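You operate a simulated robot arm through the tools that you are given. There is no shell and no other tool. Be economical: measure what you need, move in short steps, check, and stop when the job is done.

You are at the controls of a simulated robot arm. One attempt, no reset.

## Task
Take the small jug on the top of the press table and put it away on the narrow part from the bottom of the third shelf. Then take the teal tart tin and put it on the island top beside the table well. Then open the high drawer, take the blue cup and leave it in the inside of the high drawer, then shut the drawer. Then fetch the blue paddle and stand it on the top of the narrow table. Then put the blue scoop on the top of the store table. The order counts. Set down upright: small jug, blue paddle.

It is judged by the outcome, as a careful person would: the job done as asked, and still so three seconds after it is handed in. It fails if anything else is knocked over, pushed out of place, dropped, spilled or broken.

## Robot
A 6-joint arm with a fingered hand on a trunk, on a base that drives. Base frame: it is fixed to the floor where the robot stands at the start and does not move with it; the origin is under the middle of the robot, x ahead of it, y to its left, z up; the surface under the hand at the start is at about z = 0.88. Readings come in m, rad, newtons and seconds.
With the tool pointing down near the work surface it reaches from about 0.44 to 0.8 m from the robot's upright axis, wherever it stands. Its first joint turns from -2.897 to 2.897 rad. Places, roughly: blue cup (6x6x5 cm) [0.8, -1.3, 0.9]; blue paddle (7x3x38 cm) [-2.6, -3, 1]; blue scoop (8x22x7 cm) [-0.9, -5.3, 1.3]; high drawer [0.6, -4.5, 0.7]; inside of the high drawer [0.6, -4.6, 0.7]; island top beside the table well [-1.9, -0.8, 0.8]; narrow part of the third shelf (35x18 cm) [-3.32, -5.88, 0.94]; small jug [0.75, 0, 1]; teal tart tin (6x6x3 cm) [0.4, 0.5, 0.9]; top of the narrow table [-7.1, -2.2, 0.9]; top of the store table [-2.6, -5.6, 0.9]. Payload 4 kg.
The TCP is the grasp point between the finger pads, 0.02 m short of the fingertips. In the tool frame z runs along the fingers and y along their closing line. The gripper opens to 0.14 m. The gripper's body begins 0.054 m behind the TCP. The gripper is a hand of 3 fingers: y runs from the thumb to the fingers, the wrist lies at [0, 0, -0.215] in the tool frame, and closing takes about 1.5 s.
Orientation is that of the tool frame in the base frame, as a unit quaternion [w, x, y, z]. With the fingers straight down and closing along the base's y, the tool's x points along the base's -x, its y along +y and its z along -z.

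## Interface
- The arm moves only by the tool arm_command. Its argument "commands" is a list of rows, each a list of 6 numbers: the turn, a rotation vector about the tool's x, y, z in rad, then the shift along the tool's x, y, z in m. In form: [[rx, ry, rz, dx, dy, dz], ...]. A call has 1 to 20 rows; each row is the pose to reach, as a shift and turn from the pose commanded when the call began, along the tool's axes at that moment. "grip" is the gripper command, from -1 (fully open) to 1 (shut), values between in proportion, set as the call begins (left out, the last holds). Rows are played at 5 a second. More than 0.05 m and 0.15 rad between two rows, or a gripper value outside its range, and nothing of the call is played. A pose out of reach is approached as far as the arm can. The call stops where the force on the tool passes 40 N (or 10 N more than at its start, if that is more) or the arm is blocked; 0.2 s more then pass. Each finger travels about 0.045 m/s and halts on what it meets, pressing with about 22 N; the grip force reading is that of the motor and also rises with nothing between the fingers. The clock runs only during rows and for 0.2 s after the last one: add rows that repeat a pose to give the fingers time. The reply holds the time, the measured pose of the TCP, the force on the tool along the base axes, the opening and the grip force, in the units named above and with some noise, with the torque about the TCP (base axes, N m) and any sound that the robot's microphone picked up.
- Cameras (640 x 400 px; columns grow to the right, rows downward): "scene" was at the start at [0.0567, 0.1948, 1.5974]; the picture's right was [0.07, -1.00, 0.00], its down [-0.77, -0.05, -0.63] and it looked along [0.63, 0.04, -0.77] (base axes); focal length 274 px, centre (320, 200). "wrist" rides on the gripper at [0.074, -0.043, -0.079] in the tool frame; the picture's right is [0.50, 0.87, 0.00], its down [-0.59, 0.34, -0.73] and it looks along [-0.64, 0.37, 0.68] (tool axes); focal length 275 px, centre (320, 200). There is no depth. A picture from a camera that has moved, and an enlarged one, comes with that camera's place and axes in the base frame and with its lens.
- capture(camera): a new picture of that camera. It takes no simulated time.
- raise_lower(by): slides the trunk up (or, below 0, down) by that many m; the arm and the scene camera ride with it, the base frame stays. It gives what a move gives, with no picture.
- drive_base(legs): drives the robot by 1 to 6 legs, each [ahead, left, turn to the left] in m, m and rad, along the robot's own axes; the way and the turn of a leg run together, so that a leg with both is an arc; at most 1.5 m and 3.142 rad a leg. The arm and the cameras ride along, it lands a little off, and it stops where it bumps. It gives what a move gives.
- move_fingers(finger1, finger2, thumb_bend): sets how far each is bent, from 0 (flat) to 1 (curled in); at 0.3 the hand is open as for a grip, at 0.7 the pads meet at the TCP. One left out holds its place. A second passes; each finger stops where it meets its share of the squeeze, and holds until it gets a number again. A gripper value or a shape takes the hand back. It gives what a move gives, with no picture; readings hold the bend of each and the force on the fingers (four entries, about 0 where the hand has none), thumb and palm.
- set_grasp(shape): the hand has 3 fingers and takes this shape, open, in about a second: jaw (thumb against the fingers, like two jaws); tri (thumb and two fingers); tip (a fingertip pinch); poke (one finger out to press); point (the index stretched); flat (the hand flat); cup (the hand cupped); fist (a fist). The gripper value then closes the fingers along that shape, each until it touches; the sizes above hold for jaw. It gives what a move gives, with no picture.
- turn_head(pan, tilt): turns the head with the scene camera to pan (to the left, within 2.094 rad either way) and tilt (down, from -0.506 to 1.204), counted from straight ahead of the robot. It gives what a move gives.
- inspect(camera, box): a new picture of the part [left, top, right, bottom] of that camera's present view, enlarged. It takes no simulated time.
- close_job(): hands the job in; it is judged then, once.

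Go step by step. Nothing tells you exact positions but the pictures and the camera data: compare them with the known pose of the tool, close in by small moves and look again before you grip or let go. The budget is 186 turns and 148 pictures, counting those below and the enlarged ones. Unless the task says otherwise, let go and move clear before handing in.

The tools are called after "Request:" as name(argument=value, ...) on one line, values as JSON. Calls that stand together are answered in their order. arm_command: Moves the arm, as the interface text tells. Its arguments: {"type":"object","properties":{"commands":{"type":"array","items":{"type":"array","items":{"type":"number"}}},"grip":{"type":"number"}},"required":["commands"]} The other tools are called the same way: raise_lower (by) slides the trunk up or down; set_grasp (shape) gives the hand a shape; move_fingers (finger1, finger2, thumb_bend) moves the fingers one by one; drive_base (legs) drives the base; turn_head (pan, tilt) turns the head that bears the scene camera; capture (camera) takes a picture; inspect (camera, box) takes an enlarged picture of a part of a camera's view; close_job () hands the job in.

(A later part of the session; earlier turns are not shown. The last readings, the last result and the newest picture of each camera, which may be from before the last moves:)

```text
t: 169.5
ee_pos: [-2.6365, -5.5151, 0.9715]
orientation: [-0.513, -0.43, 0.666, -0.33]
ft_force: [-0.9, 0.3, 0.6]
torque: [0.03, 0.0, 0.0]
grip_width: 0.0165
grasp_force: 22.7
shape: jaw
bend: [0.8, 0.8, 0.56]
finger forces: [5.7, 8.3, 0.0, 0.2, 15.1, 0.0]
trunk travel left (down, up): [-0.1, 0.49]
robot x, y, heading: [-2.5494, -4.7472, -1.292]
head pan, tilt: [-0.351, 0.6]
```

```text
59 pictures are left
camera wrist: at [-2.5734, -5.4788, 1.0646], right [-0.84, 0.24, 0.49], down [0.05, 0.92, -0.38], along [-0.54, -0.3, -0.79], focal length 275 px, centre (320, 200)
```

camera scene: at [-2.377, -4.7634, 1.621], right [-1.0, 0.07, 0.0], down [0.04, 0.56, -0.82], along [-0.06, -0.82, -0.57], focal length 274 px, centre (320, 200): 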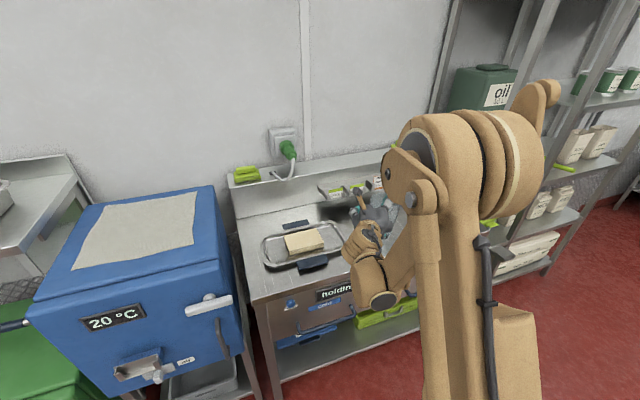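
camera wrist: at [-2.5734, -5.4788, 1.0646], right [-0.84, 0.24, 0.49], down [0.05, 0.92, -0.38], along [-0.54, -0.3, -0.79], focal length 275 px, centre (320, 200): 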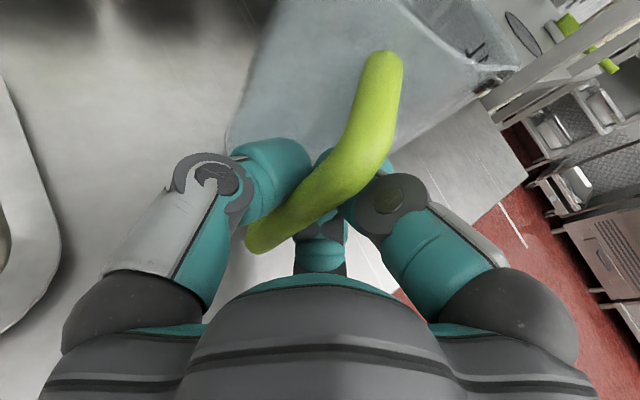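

Now all three digits pinch the bar (1.65 cm). I lift 3 cm and check.

Request:
arm_command(commands=[[0, 0, 0, 0.0097, 0, -0.0026], [0, 0, 0, 0.0193, 0, -0.0051], [0, 0, 0, 0.029, 0, -0.0077], [0, 0, 0, 0.0387, 0, -0.0102]])

Request:
inspect(camera="wrist", box=[120, 0, 640, 320])

Request:
inspect(camera="scene", box=[280, 130, 480, 290])

```text
t: 170.5
ee_pos: [-2.6359, -5.5116, 1.0113]
orientation: [-0.512, -0.431, 0.666, -0.33]
ft_force: [0.4, 0.7, -1.2]
torque: [0.09, -0.04, 0.02]
grip_width: 0.0166
grasp_force: 22.6
shape: jaw
bend: [0.8, 0.8, 0.56]
finger forces: [8.3, 6.7, 0.0, 0.1, 14.7, 0.0]
trunk travel left (down, up): [-0.1, 0.49]
robot x, y, heading: [-2.5463, -4.7455, -1.293]
head pan, tilt: [-0.351, 0.6]
```

```text
1.23 times, centred on (380, 160) of wrist
camera zoom: at [-2.5736, -5.4776, 1.1036], right [-0.84, 0.24, 0.49], down [0.05, 0.92, -0.38], along [-0.54, -0.3, -0.79], focal length 339 px, centre (246, 249)
```

zoom: 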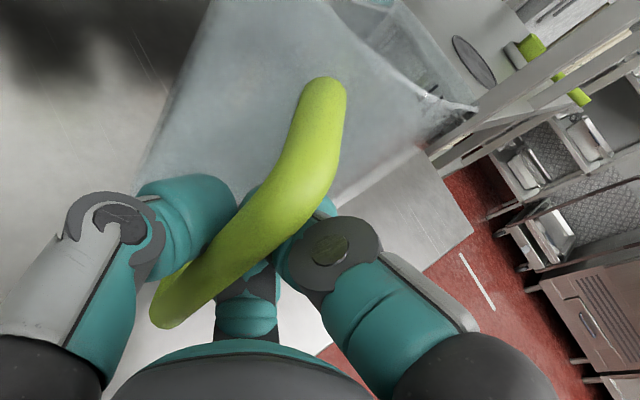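

```text
2.50 times, centred on (380, 210) of scene
camera zoom: at [-2.3772, -4.7634, 1.5211], right [-1.0, 0.07, 0.0], down [0.04, 0.56, -0.82], along [-0.06, -0.82, -0.57], focal length 684 px, centre (170, 175)
```

zoom: 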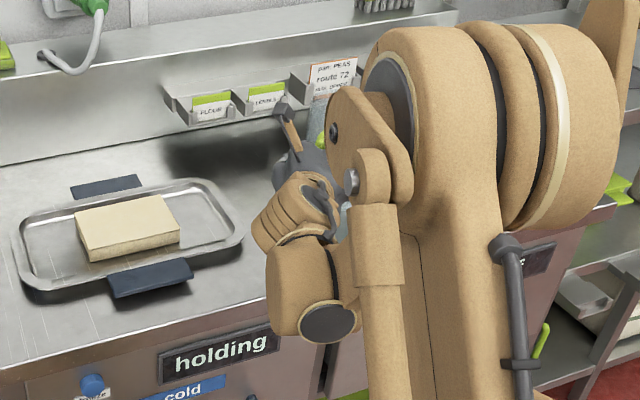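

The jug is held by the handle. I raise it 10 cm, back off 0.35 m, and drive right until I'm in front of the rack, then look.

Request:
arm_command(commands=[[0, 0, 0, 0.032, 0, -0.0085], [0, 0, 0, 0.064, 0, -0.017], [0, 0, 0, 0.0968, 0, -0.0256]])

Request:
drive_base(legs=[[-0.35, 0, 0], [0, -1.04, 0]])

Request:
turn_head(pan=0.0, tilt=0.35)

Request:
capture(camera="scene")

```text
t: 171.3
ee_pos: [-2.6375, -5.5145, 1.1153]
orientation: [-0.513, -0.43, 0.666, -0.329]
ft_force: [-0.1, 0.6, -1.7]
torque: [0.08, -0.09, -0.02]
grip_width: 0.0168
grasp_force: 22.0
shape: jaw
bend: [0.8, 0.8, 0.56]
finger forces: [8.8, 5.4, 0.0, 0.1, 14.6, 0.1]
trunk travel left (down, up): [-0.1, 0.49]
robot x, y, heading: [-2.5496, -4.7438, -1.289]
head pan, tilt: [-0.351, 0.6]
```

```text
t: 178.6
ee_pos: [-3.7393, -5.4496, 1.1138]
orientation: [-0.513, -0.43, 0.667, -0.328]
ft_force: [-0.9, 0.4, -1.8]
torque: [0.04, -0.03, 0.01]
grip_width: 0.0167
grasp_force: 22.5
shape: jaw
bend: [0.8, 0.8, 0.57]
finger forces: [8.8, 4.2, 0.0, 0.0, 14.0, 0.0]
trunk travel left (down, up): [-0.1, 0.49]
robot x, y, heading: [-3.6492, -4.6834, -1.291]
head pan, tilt: [-0.351, 0.6]
```

```text
t: 179.5
ee_pos: [-3.7394, -5.4501, 1.1142]
orientation: [-0.513, -0.43, 0.666, -0.328]
ft_force: [0.7, 0.2, -0.7]
torque: [0.08, -0.06, 0.01]
grip_width: 0.0164
grasp_force: 21.8
shape: jaw
bend: [0.8, 0.8, 0.57]
finger forces: [8.8, 4.2, 0.1, 0.0, 13.9, 0.1]
trunk travel left (down, up): [-0.1, 0.49]
robot x, y, heading: [-3.6475, -4.6783, -1.291]
head pan, tilt: [0.0, 0.351]
```

```text
56 pictures are left
camera scene: at [-3.4458, -4.7006, 1.5438], right [-0.96, -0.27, 0.0], down [-0.09, 0.33, -0.94], along [0.26, -0.9, -0.34], focal length 274 px, centre (320, 200)
```

scene: 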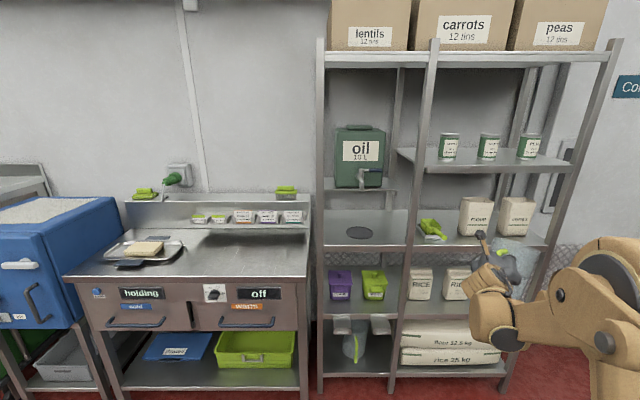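

Front-on view: the narrow left bay with the disc, about 40 cm between posts, tap well above. I yaw the hand to point straight into the rack, then shift left and part way forward.

Request:
arm_command(commands=[[0.136, 0.001, -0.036, 0, 0, 0], [0.272, 0.001, -0.072, 0, 0, 0], [0.409, 0.002, -0.108, 0, 0, 0], [0.545, 0.002, -0.144, 0, 0, 0], [0.682, 0.003, -0.18, 0, 0, 0]])

Request:
drive_base(legs=[[0, 0.28, 0], [0.2, 0, 0]])

Request:
capture(camera="scene")

Request:
capture(camera="wrist")

```text
t: 180.7
ee_pos: [-3.7386, -5.4491, 1.115]
orientation: [0.368, 0.632, -0.477, 0.487]
ft_force: [-0.3, -0.1, -1.1]
torque: [0.1, 0.02, 0.03]
grip_width: 0.0168
grasp_force: 21.7
shape: jaw
bend: [0.8, 0.8, 0.57]
finger forces: [7.2, 2.0, 0.0, 0.0, 7.1, 0.1]
trunk travel left (down, up): [-0.1, 0.49]
robot x, y, heading: [-3.6482, -4.6823, -1.296]
head pan, tilt: [0.0, 0.351]
```

```text
t: 183.8
ee_pos: [-3.4161, -5.5685, 1.1138]
orientation: [0.368, 0.633, -0.477, 0.486]
ft_force: [0.2, -0.4, -2.2]
torque: [-0.05, 0.03, 0.0]
grip_width: 0.0165
grasp_force: 22.0
shape: jaw
bend: [0.8, 0.8, 0.58]
finger forces: [0.6, 0.1, 0.0, 0.0, 1.4, 0.1]
trunk travel left (down, up): [-0.1, 0.49]
robot x, y, heading: [-3.3258, -4.8013, -1.293]
head pan, tilt: [0.0, 0.351]
```

```text
55 pictures are left
camera scene: at [-3.122, -4.8203, 1.5438], right [-0.96, -0.27, 0.0], down [-0.09, 0.33, -0.94], along [0.26, -0.9, -0.34], focal length 274 px, centre (320, 200)
```

scene: 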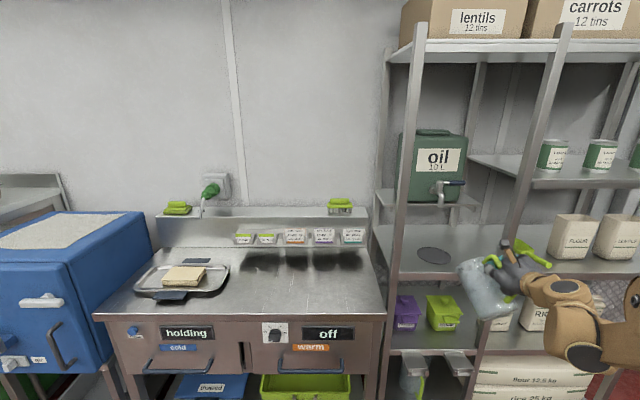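

```text
54 pictures are left
camera wrist: at [-3.3904, -5.5013, 1.207], right [-0.8, -0.36, 0.49], down [-0.56, 0.74, -0.38], along [-0.22, -0.57, -0.79], focal length 275 px, centre (320, 200)
```

wrist: 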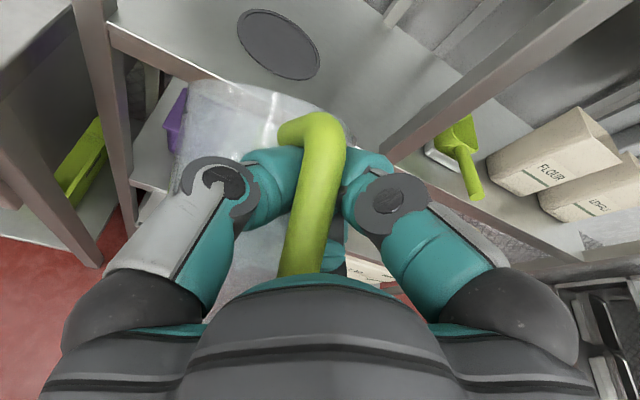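

The jug seems to have swung in the grip. I zoom in on it.

Request:
inspect(camera="scene", box=[430, 210, 590, 340])

```text
3.08 times, centred on (510, 275) of scene
camera zoom: at [-3.122, -4.8203, 1.5438], right [-0.96, -0.27, 0.0], down [-0.09, 0.33, -0.94], along [0.26, -0.9, -0.34], focal length 842 px, centre (-265, -31)
```

zoom: 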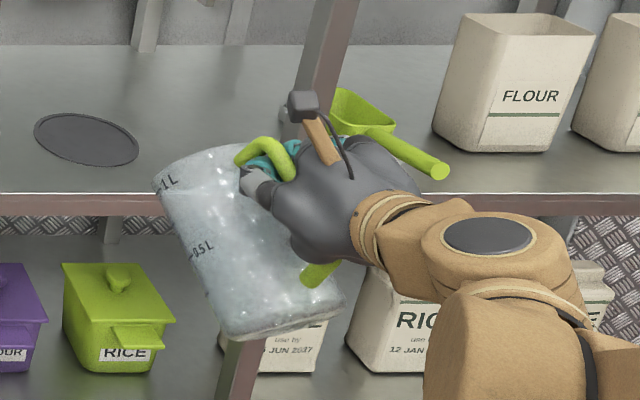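

The jug has rolled about 35–40° in the grip and the pad forces are low. I tighten the fingers individually before moving further.

Request:
move_fingers(finger1=1, finger2=1, thumb_bend=1)

Request:
inspect(camera="wrist", box=[120, 0, 520, 300])

```text
t: 184.8
ee_pos: [-3.4158, -5.5684, 1.1143]
orientation: [0.369, 0.633, -0.477, 0.487]
ft_force: [0.4, -0.8, -1.1]
torque: [-0.02, 0.02, 0.01]
grip_width: 0.0001
grasp_force: 6.6
shape: fingers
bend: [0.79, 0.8, 0.68]
finger forces: [4.9, 1.3, 0.0, 0.0, 6.9, 0.0]
trunk travel left (down, up): [-0.1, 0.49]
robot x, y, heading: [-3.3252, -4.8011, -1.291]
head pan, tilt: [0.0, 0.351]
```

```text
1.33 times, centred on (320, 150) of wrist
camera zoom: at [-3.3905, -5.5006, 1.2074], right [-0.8, -0.36, 0.49], down [-0.56, 0.74, -0.38], along [-0.22, -0.58, -0.79], focal length 367 px, centre (320, 267)
```

zoom: 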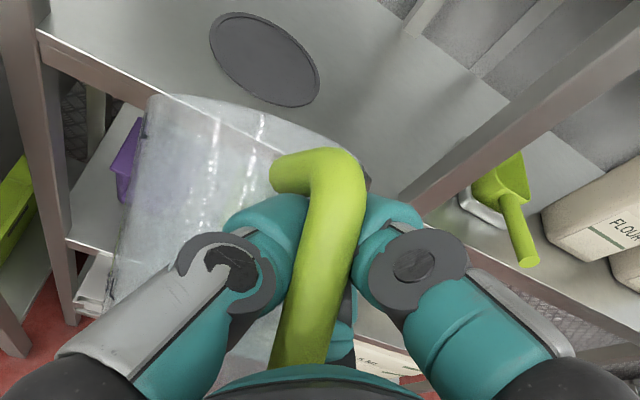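

The closed digits ring the handle, so the jug can't fall, but it hangs tilted. I roll the hand to bring it back upright and see whether it follows.

Request:
arm_command(commands=[[0, 0, 0.1, 0, 0, 0], [0, 0, 0.2, 0, 0, 0], [0, 0, 0.3, 0, 0, 0], [0, 0, 0.4, 0, 0, 0], [0, 0, 0.5, 0, 0, 0]])

Request:
inspect(camera="scene", box=[430, 210, 590, 340])

```text
t: 186.0
ee_pos: [-3.4153, -5.5686, 1.1163]
orientation: [-0.238, -0.494, 0.619, -0.562]
ft_force: [-0.2, 0.3, -1.2]
torque: [-0.01, 0.03, 0.01]
grip_width: 0.0002
grasp_force: 2.9
shape: fingers
bend: [0.79, 0.8, 0.68]
finger forces: [1.4, 0.8, 0.0, 0.1, 3.4, 0.1]
trunk travel left (down, up): [-0.1, 0.49]
robot x, y, heading: [-3.3219, -4.8011, -1.294]
head pan, tilt: [0.0, 0.351]
```

```text
3.08 times, centred on (510, 275) of scene
camera zoom: at [-3.1221, -4.8194, 1.5438], right [-0.96, -0.27, 0.0], down [-0.09, 0.33, -0.94], along [0.26, -0.9, -0.34], focal length 842 px, centre (-265, -31)
```

zoom: 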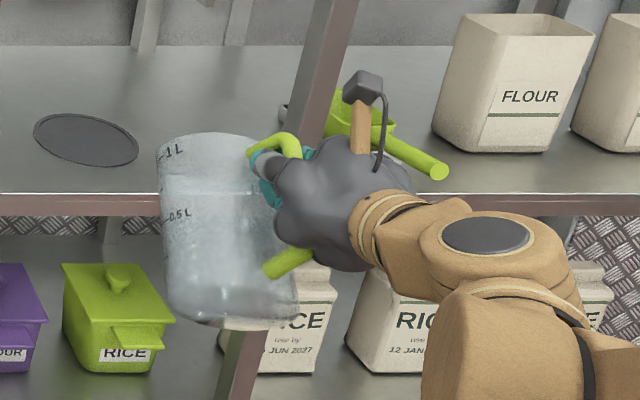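

It follows; about 18° remain. I roll a bit more.

Request:
arm_command(commands=[[0, 0, 0.1, 0, 0, 0], [0, 0, 0.2, 0, 0, 0], [0, 0, 0.31, 0, 0, 0]])

Request:
inspect(camera="scene", box=[430, 210, 590, 340])

```text
t: 186.8
ee_pos: [-3.4149, -5.5685, 1.1148]
orientation: [-0.147, -0.393, 0.689, -0.592]
ft_force: [0.4, 0.3, -0.6]
torque: [0.01, 0.05, -0.02]
grip_width: 0.0002
grasp_force: 2.6
shape: fingers
bend: [0.79, 0.8, 0.68]
finger forces: [0.7, 1.4, 0.0, 0.1, 3.7, 0.1]
trunk travel left (down, up): [-0.1, 0.49]
robot x, y, heading: [-3.326, -4.7999, -1.298]
head pan, tilt: [0.0, 0.351]
```

```text
3.08 times, centred on (510, 275) of scene
camera zoom: at [-3.1221, -4.8194, 1.5438], right [-0.96, -0.27, 0.0], down [-0.09, 0.33, -0.94], along [0.26, -0.9, -0.34], focal length 842 px, centre (-265, -31)
```

zoom: 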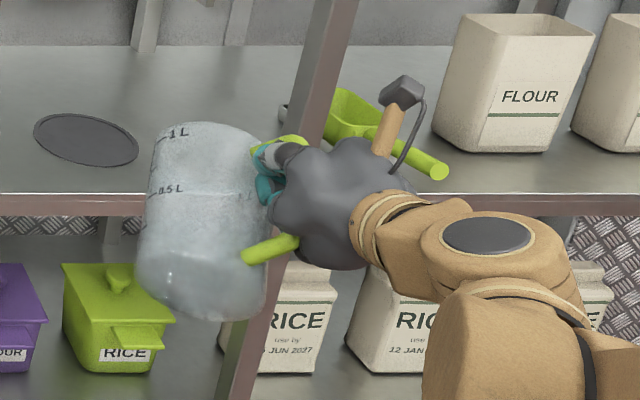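

The roll is nearly right; the jug hangs left of the hand with its base swung slightly toward me. Lowering onto the shelf will bring it flat. I raise the trunk 3 cm for clearance and creep in.

Request:
raise_lower(by=0.04)

Request:
drive_base(legs=[[0.16, -0.04, 0]])

Request:
turn_head(pan=-0.25, tilt=0.5)

Request:
capture(camera="scene")

Request:
capture(camera="wrist")

```text
t: 187.7
ee_pos: [-3.4161, -5.5692, 1.1554]
orientation: [-0.147, -0.393, 0.687, -0.592]
ft_force: [-0.4, -0.5, -0.4]
torque: [-0.04, 0.07, -0.02]
grip_width: 0.0
grasp_force: 2.6
shape: fingers
bend: [0.79, 0.8, 0.68]
finger forces: [0.7, 1.2, 0.0, 0.0, 3.7, 0.1]
trunk travel left (down, up): [-0.14, 0.45]
robot x, y, heading: [-3.3244, -4.7975, -1.291]
head pan, tilt: [0.0, 0.351]
```

```text
t: 189.1
ee_pos: [-3.4069, -5.7383, 1.1555]
orientation: [-0.147, -0.394, 0.688, -0.591]
ft_force: [0.7, -0.1, -1.1]
torque: [-0.04, 0.07, 0.01]
grip_width: 0.0001
grasp_force: 2.9
shape: fingers
bend: [0.79, 0.8, 0.68]
finger forces: [0.6, 1.3, 0.1, 0.0, 3.6, 0.1]
trunk travel left (down, up): [-0.14, 0.45]
robot x, y, heading: [-3.3177, -4.9708, -1.292]
head pan, tilt: [0.0, 0.351]
```

```text
t: 189.9
ee_pos: [-3.4079, -5.7364, 1.1553]
orientation: [-0.147, -0.393, 0.688, -0.592]
ft_force: [-0.4, 0.5, -1.6]
torque: [0.0, 0.02, -0.01]
grip_width: 0.0
grasp_force: 2.5
shape: fingers
bend: [0.79, 0.8, 0.68]
finger forces: [0.6, 1.3, 0.1, 0.0, 3.6, 0.0]
trunk travel left (down, up): [-0.14, 0.45]
robot x, y, heading: [-3.3188, -4.9676, -1.286]
head pan, tilt: [-0.25, 0.499]
```

```text
49 pictures are left
camera scene: at [-3.1392, -4.9885, 1.5702], right [-1.0, -0.03, 0.0], down [-0.02, 0.48, -0.88], along [0.03, -0.88, -0.48], focal length 274 px, centre (320, 200)
```

scene: 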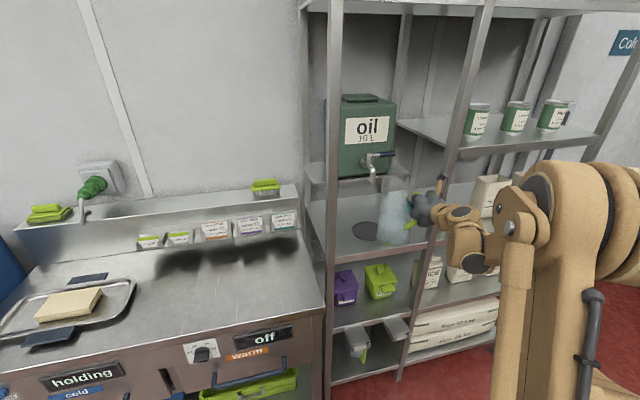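

```text
48 pictures are left
camera wrist: at [-3.4457, -5.6896, 1.2553], right [-0.94, -0.2, -0.27], down [-0.06, 0.9, -0.44], along [0.33, -0.4, -0.86], focal length 275 px, centre (320, 200)
```

wrist: 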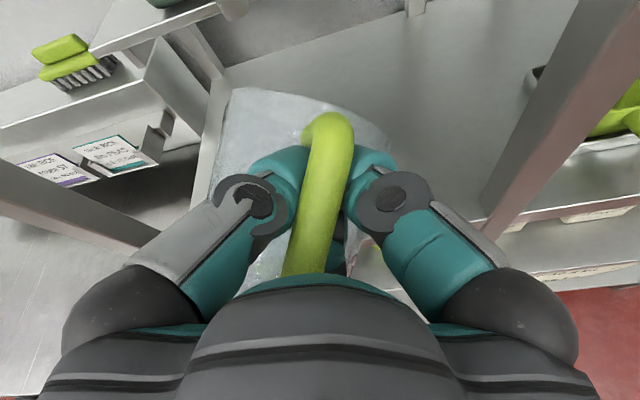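

Request:
inspect(camera="scene", box=[330, 140, 480, 270])

```text
3.08 times, centred on (405, 205) of scene
camera zoom: at [-3.1392, -4.9885, 1.5702], right [-1.0, -0.03, 0.0], down [-0.02, 0.48, -0.88], along [0.03, -0.88, -0.48], focal length 842 px, centre (58, 185)
```

zoom: 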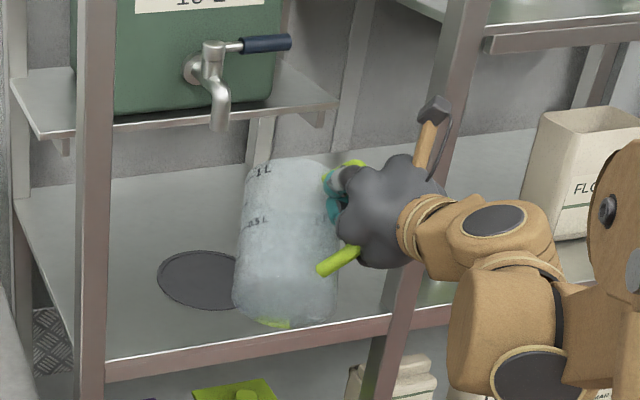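

The jug is in the bay, bottom near z≈1.0; the tap tip is at about z≈1.13–1.17, so I lower 4.5 cm first, then slide in.

Request:
raise_lower(by=-0.04)

Request:
drive_base(legs=[[0.11, 0.015, 0]])

Request:
inspect(camera="scene", box=[330, 140, 480, 270])

```text
t: 190.7
ee_pos: [-3.4076, -5.7371, 1.1155]
orientation: [-0.147, -0.395, 0.686, -0.593]
ft_force: [-0.3, -0.2, -1.0]
torque: [-0.02, 0.08, -0.01]
grip_width: 0.0
grasp_force: 2.9
shape: fingers
bend: [0.79, 0.8, 0.68]
finger forces: [0.6, 1.3, 0.0, 0.0, 3.4, 0.1]
trunk travel left (down, up): [-0.1, 0.49]
robot x, y, heading: [-3.3177, -4.9681, -1.289]
head pan, tilt: [-0.25, 0.499]
```

```text
t: 191.9
ee_pos: [-3.3626, -5.8416, 1.1134]
orientation: [-0.147, -0.394, 0.688, -0.591]
ft_force: [0.5, -1.1, -1.4]
torque: [-0.01, 0.06, 0.04]
grip_width: 0.0001
grasp_force: 2.7
shape: fingers
bend: [0.79, 0.8, 0.68]
finger forces: [0.5, 1.4, 0.1, 0.0, 3.4, 0.0]
trunk travel left (down, up): [-0.1, 0.49]
robot x, y, heading: [-3.2732, -5.0756, -1.292]
head pan, tilt: [-0.25, 0.499]
```

```text
3.08 times, centred on (405, 205) of scene
camera zoom: at [-3.0931, -5.0943, 1.5301], right [-1.0, -0.03, 0.0], down [-0.01, 0.48, -0.88], along [0.03, -0.88, -0.48], focal length 842 px, centre (58, 185)
```

zoom: 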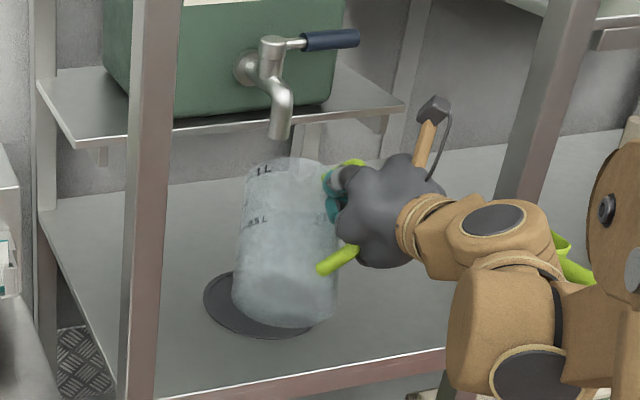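

The jug is right over the disc. I lower it gently with force checks.

Request:
arm_command(commands=[[0, 0, 0, -0.0033, 0.0035, 0.0013], [0, 0, 0, -0.0067, 0.007, 0.0026], [0, 0, 0, -0.0094, 0.0098, 0.0036]])

Request:
arm_command(commands=[[0, 0, 0, -0.0033, 0.0035, 0.0013], [0, 0, 0, -0.0067, 0.007, 0.0026], [0, 0, 0, -0.0094, 0.0098, 0.0036]])

Request:
inspect(camera="scene", box=[330, 140, 480, 270])

```text
t: 192.7
ee_pos: [-3.3634, -5.8423, 1.1002]
orientation: [-0.147, -0.393, 0.688, -0.592]
ft_force: [-0.3, -0.3, -2.4]
torque: [-0.01, 0.03, -0.04]
grip_width: 0.0004
grasp_force: 2.8
shape: fingers
bend: [0.79, 0.8, 0.68]
finger forces: [0.4, 1.3, 0.1, 0.1, 3.4, 0.0]
trunk travel left (down, up): [-0.1, 0.49]
robot x, y, heading: [-3.2754, -5.072, -1.291]
head pan, tilt: [-0.25, 0.499]
```

```text
t: 193.5
ee_pos: [-3.3619, -5.8402, 1.0871]
orientation: [-0.147, -0.394, 0.688, -0.592]
ft_force: [-0.1, 0.2, -2.1]
torque: [-0.02, 0.05, 0.0]
grip_width: 0.0001
grasp_force: 2.7
shape: fingers
bend: [0.79, 0.8, 0.68]
finger forces: [0.4, 1.4, 0.0, 0.1, 3.2, 0.0]
trunk travel left (down, up): [-0.1, 0.49]
robot x, y, heading: [-3.2725, -5.0751, -1.296]
head pan, tilt: [-0.25, 0.499]
```

```text
3.08 times, centred on (405, 205) of scene
camera zoom: at [-3.0936, -5.0932, 1.5301], right [-1.0, -0.03, 0.0], down [-0.01, 0.48, -0.88], along [0.03, -0.88, -0.48], focal length 842 px, centre (58, 185)
```

zoom: 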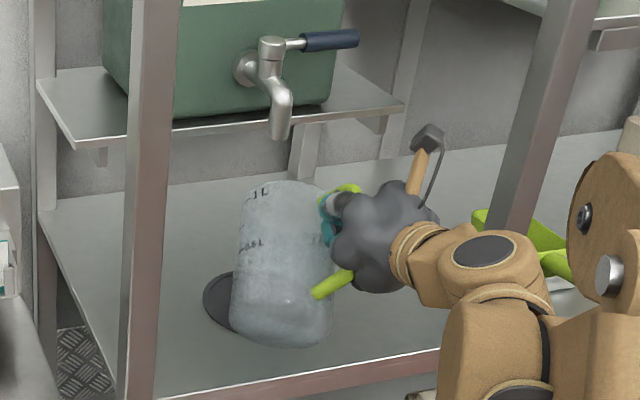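

Request:
arm_command(commands=[[0, 0, 0, -0.0033, 0.0035, 0.0013], [0, 0, 0, -0.0067, 0.007, 0.0026], [0, 0, 0, -0.01, 0.0105, 0.0039]])

Request:
arm_command(commands=[[0, 0, 0, -0.0033, 0.0035, 0.0013], [0, 0, 0, -0.0067, 0.007, 0.0026]])

Request:
inspect(camera="scene", box=[330, 140, 480, 270])

```text
t: 194.3
ee_pos: [-3.364, -5.8413, 1.0738]
orientation: [-0.147, -0.393, 0.687, -0.593]
ft_force: [-5.9, 1.8, 17.1]
torque: [0.77, -0.19, 0.24]
grip_width: 0.0001
grasp_force: 5.4
shape: fingers
bend: [0.79, 0.8, 0.68]
finger forces: [0.0, 0.1, 0.0, 0.0, 0.0, 9.8]
trunk travel left (down, up): [-0.1, 0.49]
robot x, y, heading: [-3.2771, -5.0737, -1.29]
head pan, tilt: [-0.25, 0.499]
```

```text
t: 194.9
ee_pos: [-3.3617, -5.8413, 1.0637]
orientation: [-0.146, -0.394, 0.687, -0.592]
ft_force: [-0.1, 1.0, 1.5]
torque: [0.09, 0.0, 0.03]
grip_width: 0.0
grasp_force: 1.0
shape: fingers
bend: [0.79, 0.8, 0.83]
finger forces: [0.5, 0.2, 0.0, 0.0, 0.1, 1.3]
trunk travel left (down, up): [-0.1, 0.49]
robot x, y, heading: [-3.2738, -5.0718, -1.29]
head pan, tilt: [-0.25, 0.499]
```

```text
3.08 times, centred on (405, 205) of scene
camera zoom: at [-3.0936, -5.093, 1.5301], right [-1.0, -0.03, 0.0], down [-0.01, 0.48, -0.88], along [0.03, -0.88, -0.48], focal length 842 px, centre (58, 185)
```

zoom: 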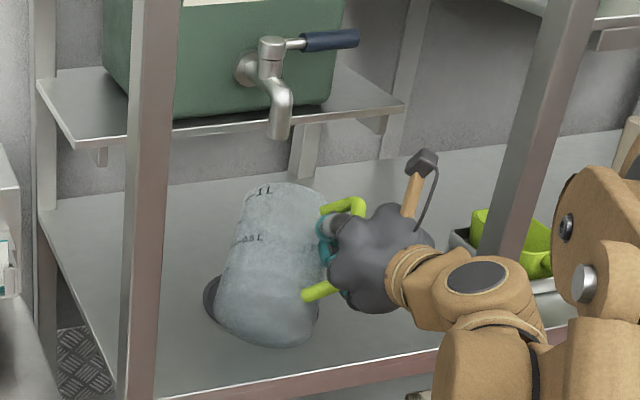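

Request:
capture(camera="wrist")

```text
43 pictures are left
camera wrist: at [-3.401, -5.7939, 1.1631], right [-0.94, -0.19, -0.27], down [-0.06, 0.9, -0.44], along [0.33, -0.4, -0.86], focal length 275 px, centre (320, 200)
```

wrist: 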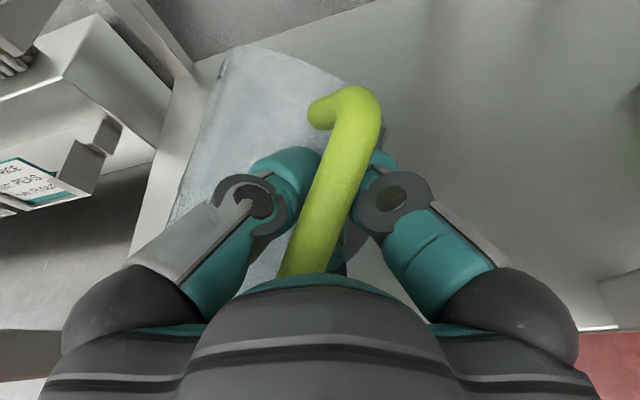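

The handle grip let the jug pitch back (rim pointing away), so it can't be set upright like this. I'll back out, lay it on the store table, re-take the bar from above with the tool down, and tilt it up.

Request:
raise_lower(by=0.025)

Request:
drive_base(legs=[[-0.35, 0, 0]])

Request:
raise_lower(by=0.08)

Request:
drive_base(legs=[[0, 0.62, 0], [0.27, 0, 0]])

Request:
capture(camera="scene")

```text
t: 195.6
ee_pos: [-3.3616, -5.841, 1.088]
orientation: [-0.147, -0.393, 0.688, -0.591]
ft_force: [-1.3, -0.9, 2.3]
torque: [0.11, -0.02, 0.05]
grip_width: 0.0
grasp_force: 0.7
shape: fingers
bend: [0.79, 0.8, 0.83]
finger forces: [0.1, 0.1, 0.0, 0.0, 0.3, 1.3]
trunk travel left (down, up): [-0.125, 0.465]
robot x, y, heading: [-3.274, -5.0738, -1.285]
head pan, tilt: [-0.25, 0.499]
```

```text
t: 197.9
ee_pos: [-3.4562, -5.5081, 1.0882]
orientation: [-0.145, -0.395, 0.687, -0.592]
ft_force: [-1.1, -0.4, -0.5]
torque: [0.0, -0.02, 0.01]
grip_width: 0.0001
grasp_force: 1.6
shape: fingers
bend: [0.79, 0.8, 0.83]
finger forces: [1.3, 0.2, 0.0, 0.0, 0.6, 0.1]
trunk travel left (down, up): [-0.125, 0.465]
robot x, y, heading: [-3.3729, -4.7399, -1.281]
head pan, tilt: [-0.25, 0.499]
```

```text
t: 199.1
ee_pos: [-3.4556, -5.5098, 1.1689]
orientation: [-0.145, -0.396, 0.687, -0.592]
ft_force: [0.2, -0.2, -1.8]
torque: [0.01, -0.02, -0.03]
grip_width: 0.0
grasp_force: 0.7
shape: fingers
bend: [0.79, 0.8, 0.83]
finger forces: [1.2, 0.2, 0.1, 0.1, 0.6, 0.1]
trunk travel left (down, up): [-0.205, 0.385]
robot x, y, heading: [-3.3692, -4.7388, -1.284]
head pan, tilt: [-0.25, 0.499]
```

```text
t: 204.2
ee_pos: [-2.7538, -5.5893, 1.1666]
orientation: [-0.144, -0.398, 0.686, -0.592]
ft_force: [-0.1, -0.2, -2.0]
torque: [0.0, -0.03, 0.01]
grip_width: 0.0001
grasp_force: 1.2
shape: fingers
bend: [0.79, 0.8, 0.83]
finger forces: [1.3, 0.2, 0.0, 0.0, 0.5, 0.0]
trunk travel left (down, up): [-0.205, 0.385]
robot x, y, heading: [-2.6708, -4.8202, -1.278]
head pan, tilt: [-0.25, 0.499]
```

```text
42 pictures are left
camera scene: at [-2.492, -4.839, 1.6351], right [-1.0, -0.04, 0.0], down [-0.02, 0.48, -0.88], along [0.04, -0.88, -0.48], focal length 274 px, centre (320, 200)
```

scene: 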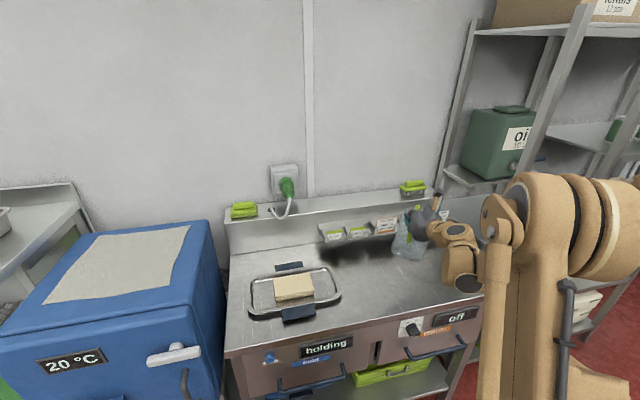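

The jug hangs over free steel. I lower it with the trunk, then by small arm steps until it rests.

Request:
raise_lower(by=-0.14)

Request:
arm_command(commands=[[0, 0, 0, -0.0067, 0.007, 0.0026], [0, 0, 0, -0.0134, 0.014, 0.0052], [0, 0, 0, -0.02, 0.021, 0.0077]])

Request:
capture(camera="wrist")

Request:
inspect(camera="scene", box=[350, 180, 510, 300])

```text
t: 205.8
ee_pos: [-2.7523, -5.5905, 1.0279]
orientation: [-0.143, -0.397, 0.686, -0.592]
ft_force: [1.1, -0.6, -0.9]
torque: [-0.01, -0.02, 0.02]
grip_width: 0.0001
grasp_force: 0.3
shape: fingers
bend: [0.79, 0.8, 0.83]
finger forces: [1.2, 0.0, 0.1, 0.0, 0.0, 0.1]
trunk travel left (down, up): [-0.065, 0.525]
robot x, y, heading: [-2.6721, -4.8176, -1.284]
head pan, tilt: [-0.25, 0.499]
```

```text
t: 206.3
ee_pos: [-2.7551, -5.5868, 1.0215]
orientation: [-0.144, -0.393, 0.686, -0.596]
ft_force: [-1.8, 1.4, 38.8]
torque: [1.01, 0.09, 0.09]
grip_width: 0.0005
grasp_force: 22.0
shape: fingers
bend: [0.79, 0.76, 0.68]
finger forces: [0.0, 41.5, 0.1, 0.0, 2.2, 0.0]
trunk travel left (down, up): [-0.065, 0.525]
robot x, y, heading: [-2.6706, -4.8214, -1.279]
head pan, tilt: [-0.25, 0.499]
stopped in row 2: the force on the tool passed its limit at 47 N (the readings are from after the stop); the commanded pose is now the measured one
```

```text
41 pictures are left
camera wrist: at [-2.794, -5.5395, 1.1207], right [-0.94, -0.2, -0.28], down [-0.06, 0.89, -0.45], along [0.34, -0.4, -0.85], focal length 275 px, centre (320, 200)
```

wrist: 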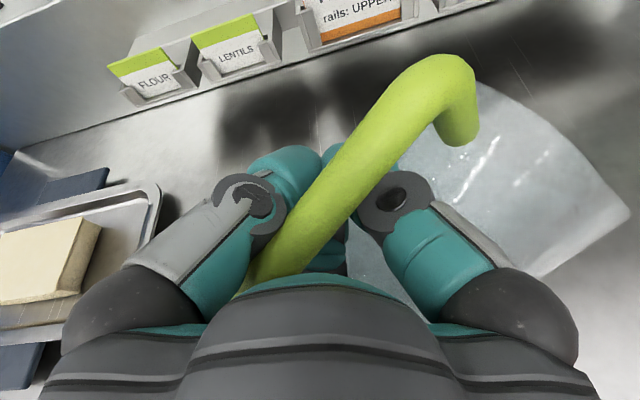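

```text
3.33 times, centred on (430, 240) of scene
camera zoom: at [-2.4921, -4.8329, 1.4957], right [-1.0, -0.04, 0.0], down [-0.02, 0.48, -0.88], along [0.04, -0.88, -0.48], focal length 912 px, centre (-47, 67)
```

zoom: 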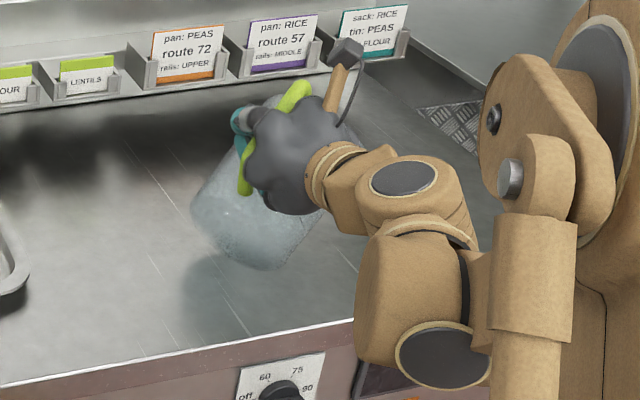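

The jug lies on the table with its handle on top, bar along az −129°. I rotate the hand around the bar to point straight down with the bar along tool x.

Request:
arm_command(commands=[[-0.1026, -0.0833, 0.0128, 0.0013, 0, -0.001], [-0.2052, -0.1666, 0.0256, 0.0026, 0, -0.002], [-0.3078, -0.2499, 0.0384, 0.0039, 0, -0.003], [-0.4104, -0.3332, 0.0512, 0.0052, 0, -0.004], [-0.513, -0.4165, 0.064, 0.0065, 0.001, -0.005], [-0.6156, -0.4998, 0.0768, 0.0078, 0.001, -0.006], [-0.7182, -0.5831, 0.0896, 0.0091, 0.001, -0.007], [-0.8208, -0.6664, 0.1024, 0.0104, 0.001, -0.008], [-0.9234, -0.7497, 0.1152, 0.0117, 0.001, -0.009], [-1.026, -0.833, 0.128, 0.013, 0.001, -0.0094]])

Request:
capture(camera="wrist")

```text
t: 208.6
ee_pos: [-2.7653, -5.5874, 1.0262]
orientation: [-0.001, -0.432, 0.902, 0.004]
ft_force: [-0.3, -0.2, -1.5]
torque: [0.0, -0.03, 0.01]
grip_width: 0.0001
grasp_force: 1.2
shape: fingers
bend: [0.79, 0.8, 0.68]
finger forces: [0.8, 1.0, 0.0, 0.1, 1.3, 0.1]
trunk travel left (down, up): [-0.065, 0.525]
robot x, y, heading: [-2.6734, -4.8199, -1.28]
head pan, tilt: [-0.25, 0.499]
```

```text
39 pictures are left
camera wrist: at [-2.7799, -5.6712, 1.106], right [-0.99, 0.15, 0.01], down [0.11, 0.67, 0.74], along [0.11, 0.73, -0.67], focal length 275 px, centre (320, 200)
```

wrist: 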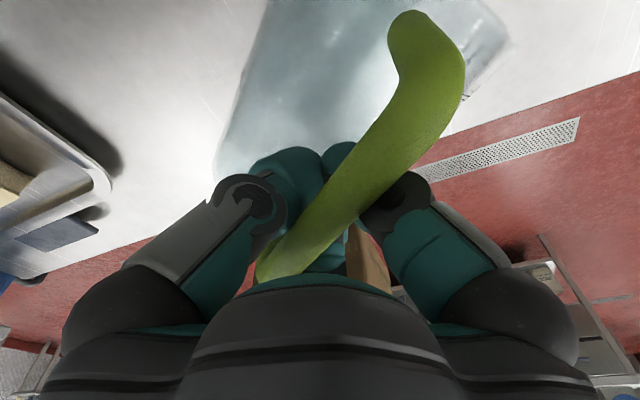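

The jug turned with the hand and now hangs rim-down by ~36°. Pressing it lightly flat onto the table will turn the bar parallel to it; I lower slowly.

Request:
arm_command(commands=[[0, 0, 0, 0, 0, 0.005], [0, 0, 0, 0, 0, 0.01], [0, 0, 0, 0, 0, 0.015], [0, 0, 0, 0, 0, 0.02], [0, 0, 0, 0, 0, 0.025], [0, 0, 0, 0, 0, 0.03], [0, 0, 0, 0, 0, 0.035], [0, 0, 0, 0, 0, 0.04]])

Request:
capture(camera="wrist")

Request:
inspect(camera="scene", box=[350, 180, 510, 300])

```text
t: 210.0
ee_pos: [-2.7683, -5.5833, 1.0007]
orientation: [-0.003, -0.43, 0.903, 0.003]
ft_force: [-3.2, -1.1, 27.7]
torque: [0.16, 0.2, -0.04]
grip_width: 0.0001
grasp_force: 1.4
shape: fingers
bend: [0.8, 0.81, 0.68]
finger forces: [0.7, 1.3, 0.0, 0.0, 0.0, 0.0]
trunk travel left (down, up): [-0.065, 0.525]
robot x, y, heading: [-2.6693, -4.8219, -1.284]
head pan, tilt: [-0.25, 0.499]
stopped in row 7: the force on the tool passed its limit at 46 N (the readings are from after the stop); the commanded pose is now the measured one
```

```text
38 pictures are left
camera wrist: at [-2.7811, -5.6673, 1.081], right [-0.99, 0.16, 0.01], down [0.11, 0.67, 0.73], along [0.11, 0.73, -0.68], focal length 275 px, centre (320, 200)
```

wrist: 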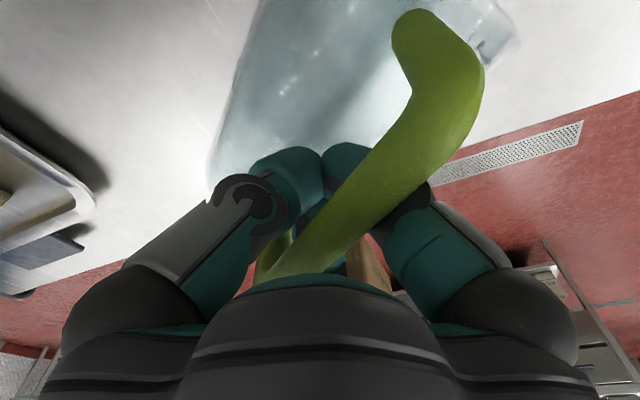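

```text
3.33 times, centred on (430, 240) of scene
camera zoom: at [-2.4918, -4.8346, 1.4954], right [-1.0, -0.04, 0.0], down [-0.02, 0.48, -0.88], along [0.03, -0.88, -0.48], focal length 912 px, centre (-47, 67)
```

zoom: 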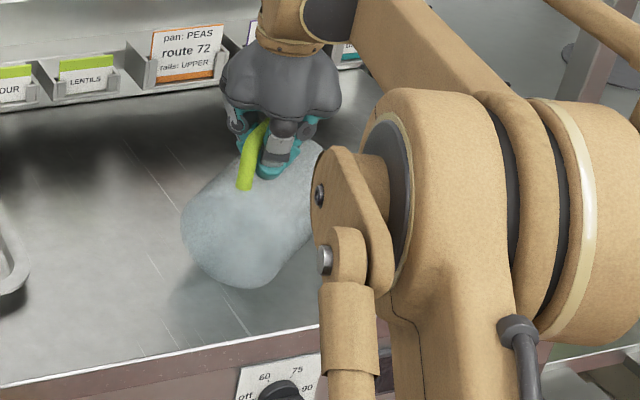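

The jug lies flat with its handle on top between the digits. I open slightly, raise 1.6 cm so the bar sits at the pads, and close firmly.

Request:
arm_command(commands=[[0, 0, 0, 0, 0, 0], [0, 0, 0, 0, 0, 0], [0, 0, 0, 0, 0, 0], [0, 0, 0, 0, 0, -0.008], [0, 0, 0, 0, 0, -0.016]], grip=0.5)

Request:
arm_command(commands=[[0, 0, 0, 0, 0, 0], [0, 0, 0, 0, 0, 0], [0, 0, 0, 0, 0, 0], [0, 0, 0, 0, 0, 0], [0, 0, 0, 0, 0, 0], [0, 0, 0, 0, 0, 0]], grip=1)

Request:
capture(camera="wrist")

```text
t: 211.2
ee_pos: [-2.7679, -5.5871, 1.0141]
orientation: [-0.003, -0.431, 0.902, 0.003]
ft_force: [-0.3, 0.7, 0.3]
torque: [-0.02, -0.03, -0.02]
grip_width: 0.035
grasp_force: 0.1
shape: jaw
bend: [0.46, 0.46, 0.45]
finger forces: [0.1, 0.0, 0.1, 0.0, 0.1, 0.0]
trunk travel left (down, up): [-0.065, 0.525]
robot x, y, heading: [-2.6723, -4.8197, -1.28]
head pan, tilt: [-0.25, 0.499]
```

```text
t: 212.6
ee_pos: [-2.7689, -5.5855, 1.0134]
orientation: [-0.002, -0.432, 0.902, 0.004]
ft_force: [0.0, 0.6, -0.6]
torque: [-0.01, 0.03, 0.03]
grip_width: 0.0001
grasp_force: 21.9
shape: jaw
bend: [0.73, 0.73, 0.64]
finger forces: [5.1, 5.4, 0.1, 0.0, 10.6, 0.1]
trunk travel left (down, up): [-0.065, 0.525]
robot x, y, heading: [-2.673, -4.8204, -1.283]
head pan, tilt: [-0.25, 0.499]
```

```text
36 pictures are left
camera wrist: at [-2.7808, -5.6704, 1.0938], right [-0.99, 0.16, 0.01], down [0.11, 0.67, 0.74], along [0.11, 0.73, -0.68], focal length 275 px, centre (320, 200)
```

wrist: 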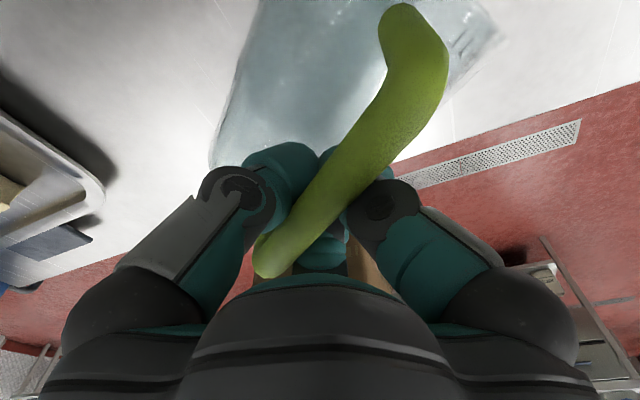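

The digits still met below the bar, so I open, raise another 1.2 cm and close.

Request:
arm_command(commands=[[0, 0, 0, 0, 0, 0], [0, 0, 0, 0, 0, 0], [0, 0, 0, 0, 0, -0.006], [0, 0, 0, 0, 0, -0.012]], grip=0.45)

Request:
arm_command(commands=[[0, 0, 0, 0, 0, 0], [0, 0, 0, 0, 0, 0], [0, 0, 0, 0, 0, 0], [0, 0, 0, 0, 0, 0], [0, 0, 0, 0, 0, 0], [0, 0, 0, 0, 0, 0]], grip=1)

```text
t: 213.6
ee_pos: [-2.7679, -5.5866, 1.0255]
orientation: [-0.002, -0.431, 0.903, 0.004]
ft_force: [-0.8, 0.7, -0.1]
torque: [-0.02, -0.01, 0.01]
grip_width: 0.038
grasp_force: 0.0
shape: jaw
bend: [0.45, 0.45, 0.44]
finger forces: [0.0, 0.0, 0.0, 0.1, 0.0, 0.1]
trunk travel left (down, up): [-0.065, 0.525]
robot x, y, heading: [-2.6748, -4.8203, -1.282]
head pan, tilt: [-0.25, 0.499]
```

```text
t: 215.0
ee_pos: [-2.769, -5.5863, 1.0252]
orientation: [-0.002, -0.431, 0.902, 0.002]
ft_force: [-0.3, 0.3, -1.6]
torque: [-0.02, -0.05, 0.0]
grip_width: 0.0163
grasp_force: 21.5
shape: jaw
bend: [0.83, 0.83, 0.56]
finger forces: [7.6, 7.9, 0.1, 0.0, 16.9, 0.1]
trunk travel left (down, up): [-0.065, 0.525]
robot x, y, heading: [-2.669, -4.8205, -1.281]
head pan, tilt: [-0.25, 0.499]
```

The bar is now firmly pinched. I lift the jug and tilt the hand up to bring the rim up.

Request:
arm_command(commands=[[0, 0, 0, 0, 0, -0.04], [0, 0, 0, 0, 0, -0.08], [0, 0, 0, 0, 0, -0.11]])

Request:
arm_command(commands=[[0, 0.12, 0, 0, 0, 0], [0, 0.24, 0, 0, 0, 0], [0, 0.36, 0, 0, 0, 0], [0, 0.48, 0, 0, 0, 0], [0, 0.6, 0, 0, 0, 0], [0, 0.72, 0, 0, 0, 0], [0, 0.84, 0, 0, 0, 0], [0, 0.96, 0, 0, 0, 0], [0, 1.08, 0, 0, 0, 0], [0, 1.2, 0, 0, 0, 0], [0, 1.32, 0, 0, 0, 0], [0, 1.4, 0, 0, 0, 0]])

Request:
capture(camera="scene")

Request:
capture(camera="wrist")

```text
t: 215.8
ee_pos: [-2.7659, -5.5839, 1.1261]
orientation: [-0.002, -0.431, 0.902, 0.003]
ft_force: [1.1, 0.9, -1.3]
torque: [0.02, -0.02, 0.01]
grip_width: 0.0162
grasp_force: 22.1
shape: jaw
bend: [0.83, 0.83, 0.56]
finger forces: [7.5, 7.8, 0.0, 0.0, 16.9, 0.1]
out of reach, approached as far as the arm can: row 3
trunk travel left (down, up): [-0.065, 0.525]
robot x, y, heading: [-2.6709, -4.8188, -1.283]
head pan, tilt: [-0.25, 0.499]
```

```text
t: 218.4
ee_pos: [-2.766, -5.5818, 1.1258]
orientation: [-0.583, -0.332, 0.688, -0.276]
ft_force: [-0.2, 0.8, -1.2]
torque: [0.04, -0.07, 0.0]
grip_width: 0.0165
grasp_force: 22.3
shape: jaw
bend: [0.83, 0.83, 0.57]
finger forces: [9.5, 5.0, 0.0, 0.0, 15.6, 0.0]
trunk travel left (down, up): [-0.065, 0.525]
robot x, y, heading: [-2.6718, -4.8153, -1.283]
head pan, tilt: [-0.25, 0.499]
```

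```text
35 pictures are left
camera scene: at [-2.4924, -4.8382, 1.4951], right [-1.0, -0.04, 0.0], down [-0.02, 0.48, -0.88], along [0.03, -0.88, -0.48], focal length 274 px, centre (320, 200)
```

scene: 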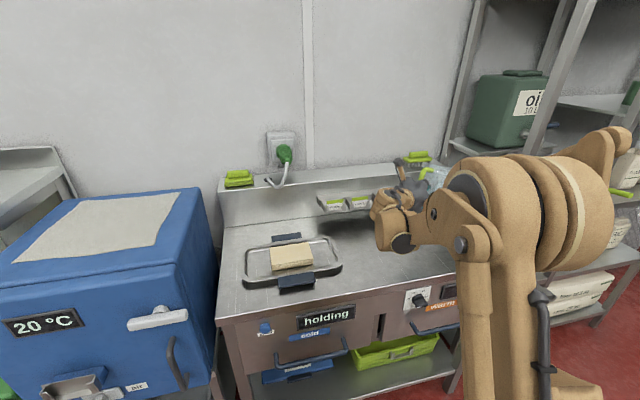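

```text
34 pictures are left
camera wrist: at [-2.6912, -5.5572, 1.2121], right [-0.72, 0.48, 0.5], down [0.25, 0.86, -0.45], along [-0.64, -0.2, -0.74], focal length 275 px, centre (320, 200)
```

wrist: 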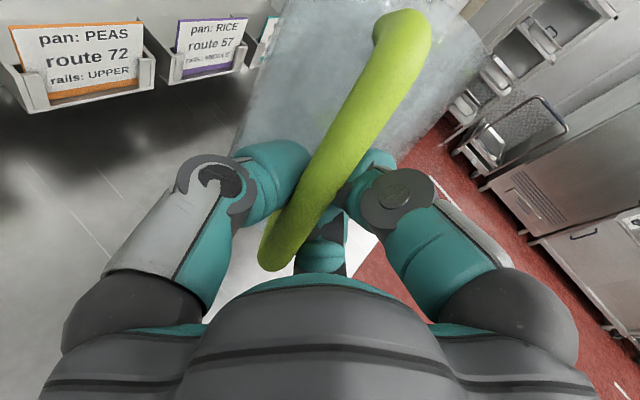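

The jug is up and firmly held, but this pose makes it creep, so I carry it tool-down (hanging below the bar) to the rack, with the hand yawed to face the bay, and tilt it up only there.

Request:
arm_command(commands=[[0, -0.14, 0, 0, 0, 0], [0, -0.28, 0, 0, 0, 0], [0, -0.42, 0, 0, 0, 0], [0, -0.56, 0, 0, 0, 0], [0, -0.7, 0, 0, 0, 0], [0, -0.84, 0, 0, 0, 0], [0, -0.98, 0, 0, 0, 0], [0, -1.12, 0, 0, 0, 0], [0, -1.26, 0, 0, 0, 0], [0, -1.4, 0, 0, 0, 0]])

Request:
drive_base(legs=[[-0.26, 0, 0], [0, -0.595, 0]])

Request:
arm_command(commands=[[0, 0, -0.08, 0, 0, 0], [0, 0, -0.16, 0, 0, 0], [0, 0, -0.24, 0, 0, 0], [0, 0, -0.32, 0, 0, 0], [0, 0, -0.4, 0, 0, 0], [0, 0, -0.48, 0, 0, 0], [0, 0, -0.56, 0, 0, 0], [0, 0, -0.64, 0, 0, 0], [0, 0, -0.72, 0, 0, 0], [0, 0, -0.78, 0, 0, 0]])

Request:
capture(camera="scene")

```text
t: 220.6
ee_pos: [-2.7673, -5.5831, 1.1247]
orientation: [-0.001, -0.432, 0.902, 0.003]
ft_force: [0.4, 0.6, -1.2]
torque: [-0.02, 0.0, 0.01]
grip_width: 0.0162
grasp_force: 22.4
shape: jaw
bend: [0.83, 0.83, 0.57]
finger forces: [8.3, 6.2, 0.0, 0.0, 15.4, 0.1]
trunk travel left (down, up): [-0.065, 0.525]
robot x, y, heading: [-2.6717, -4.8196, -1.28]
head pan, tilt: [-0.25, 0.499]
```

```text
t: 225.5
ee_pos: [-3.4398, -5.5102, 1.1239]
orientation: [-0.002, -0.426, 0.905, 0.003]
ft_force: [-0.6, -0.6, -1.6]
torque: [0.0, -0.02, -0.01]
grip_width: 0.0161
grasp_force: 21.8
shape: jaw
bend: [0.83, 0.83, 0.57]
finger forces: [8.2, 6.1, 0.0, 0.1, 15.3, 0.0]
trunk travel left (down, up): [-0.065, 0.525]
robot x, y, heading: [-3.3359, -4.7516, -1.295]
head pan, tilt: [-0.25, 0.499]
```

```text
t: 227.7
ee_pos: [-3.4401, -5.5096, 1.1224]
orientation: [0.001, 0.738, -0.674, -0.003]
ft_force: [-0.2, 0.3, -2.2]
torque: [-0.05, 0.01, 0.02]
grip_width: 0.0163
grasp_force: 22.1
shape: jaw
bend: [0.83, 0.83, 0.57]
finger forces: [8.1, 6.3, 0.0, 0.0, 15.2, 0.1]
trunk travel left (down, up): [-0.065, 0.525]
robot x, y, heading: [-3.3369, -4.7489, -1.293]
head pan, tilt: [-0.25, 0.499]
```

```text
33 pictures are left
camera scene: at [-3.1573, -4.7692, 1.4951], right [-1.0, -0.03, 0.0], down [-0.01, 0.48, -0.88], along [0.02, -0.88, -0.48], focal length 274 px, centre (320, 200)
```

scene: 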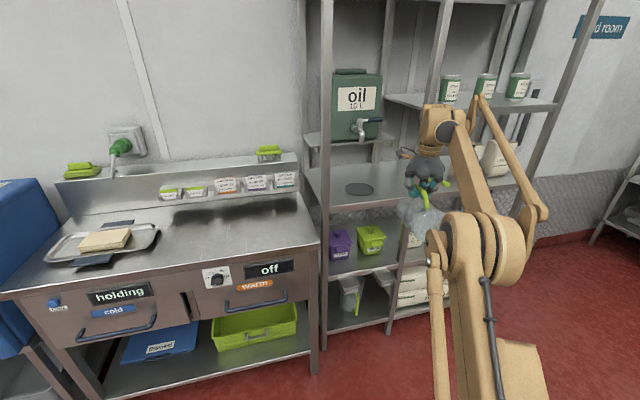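

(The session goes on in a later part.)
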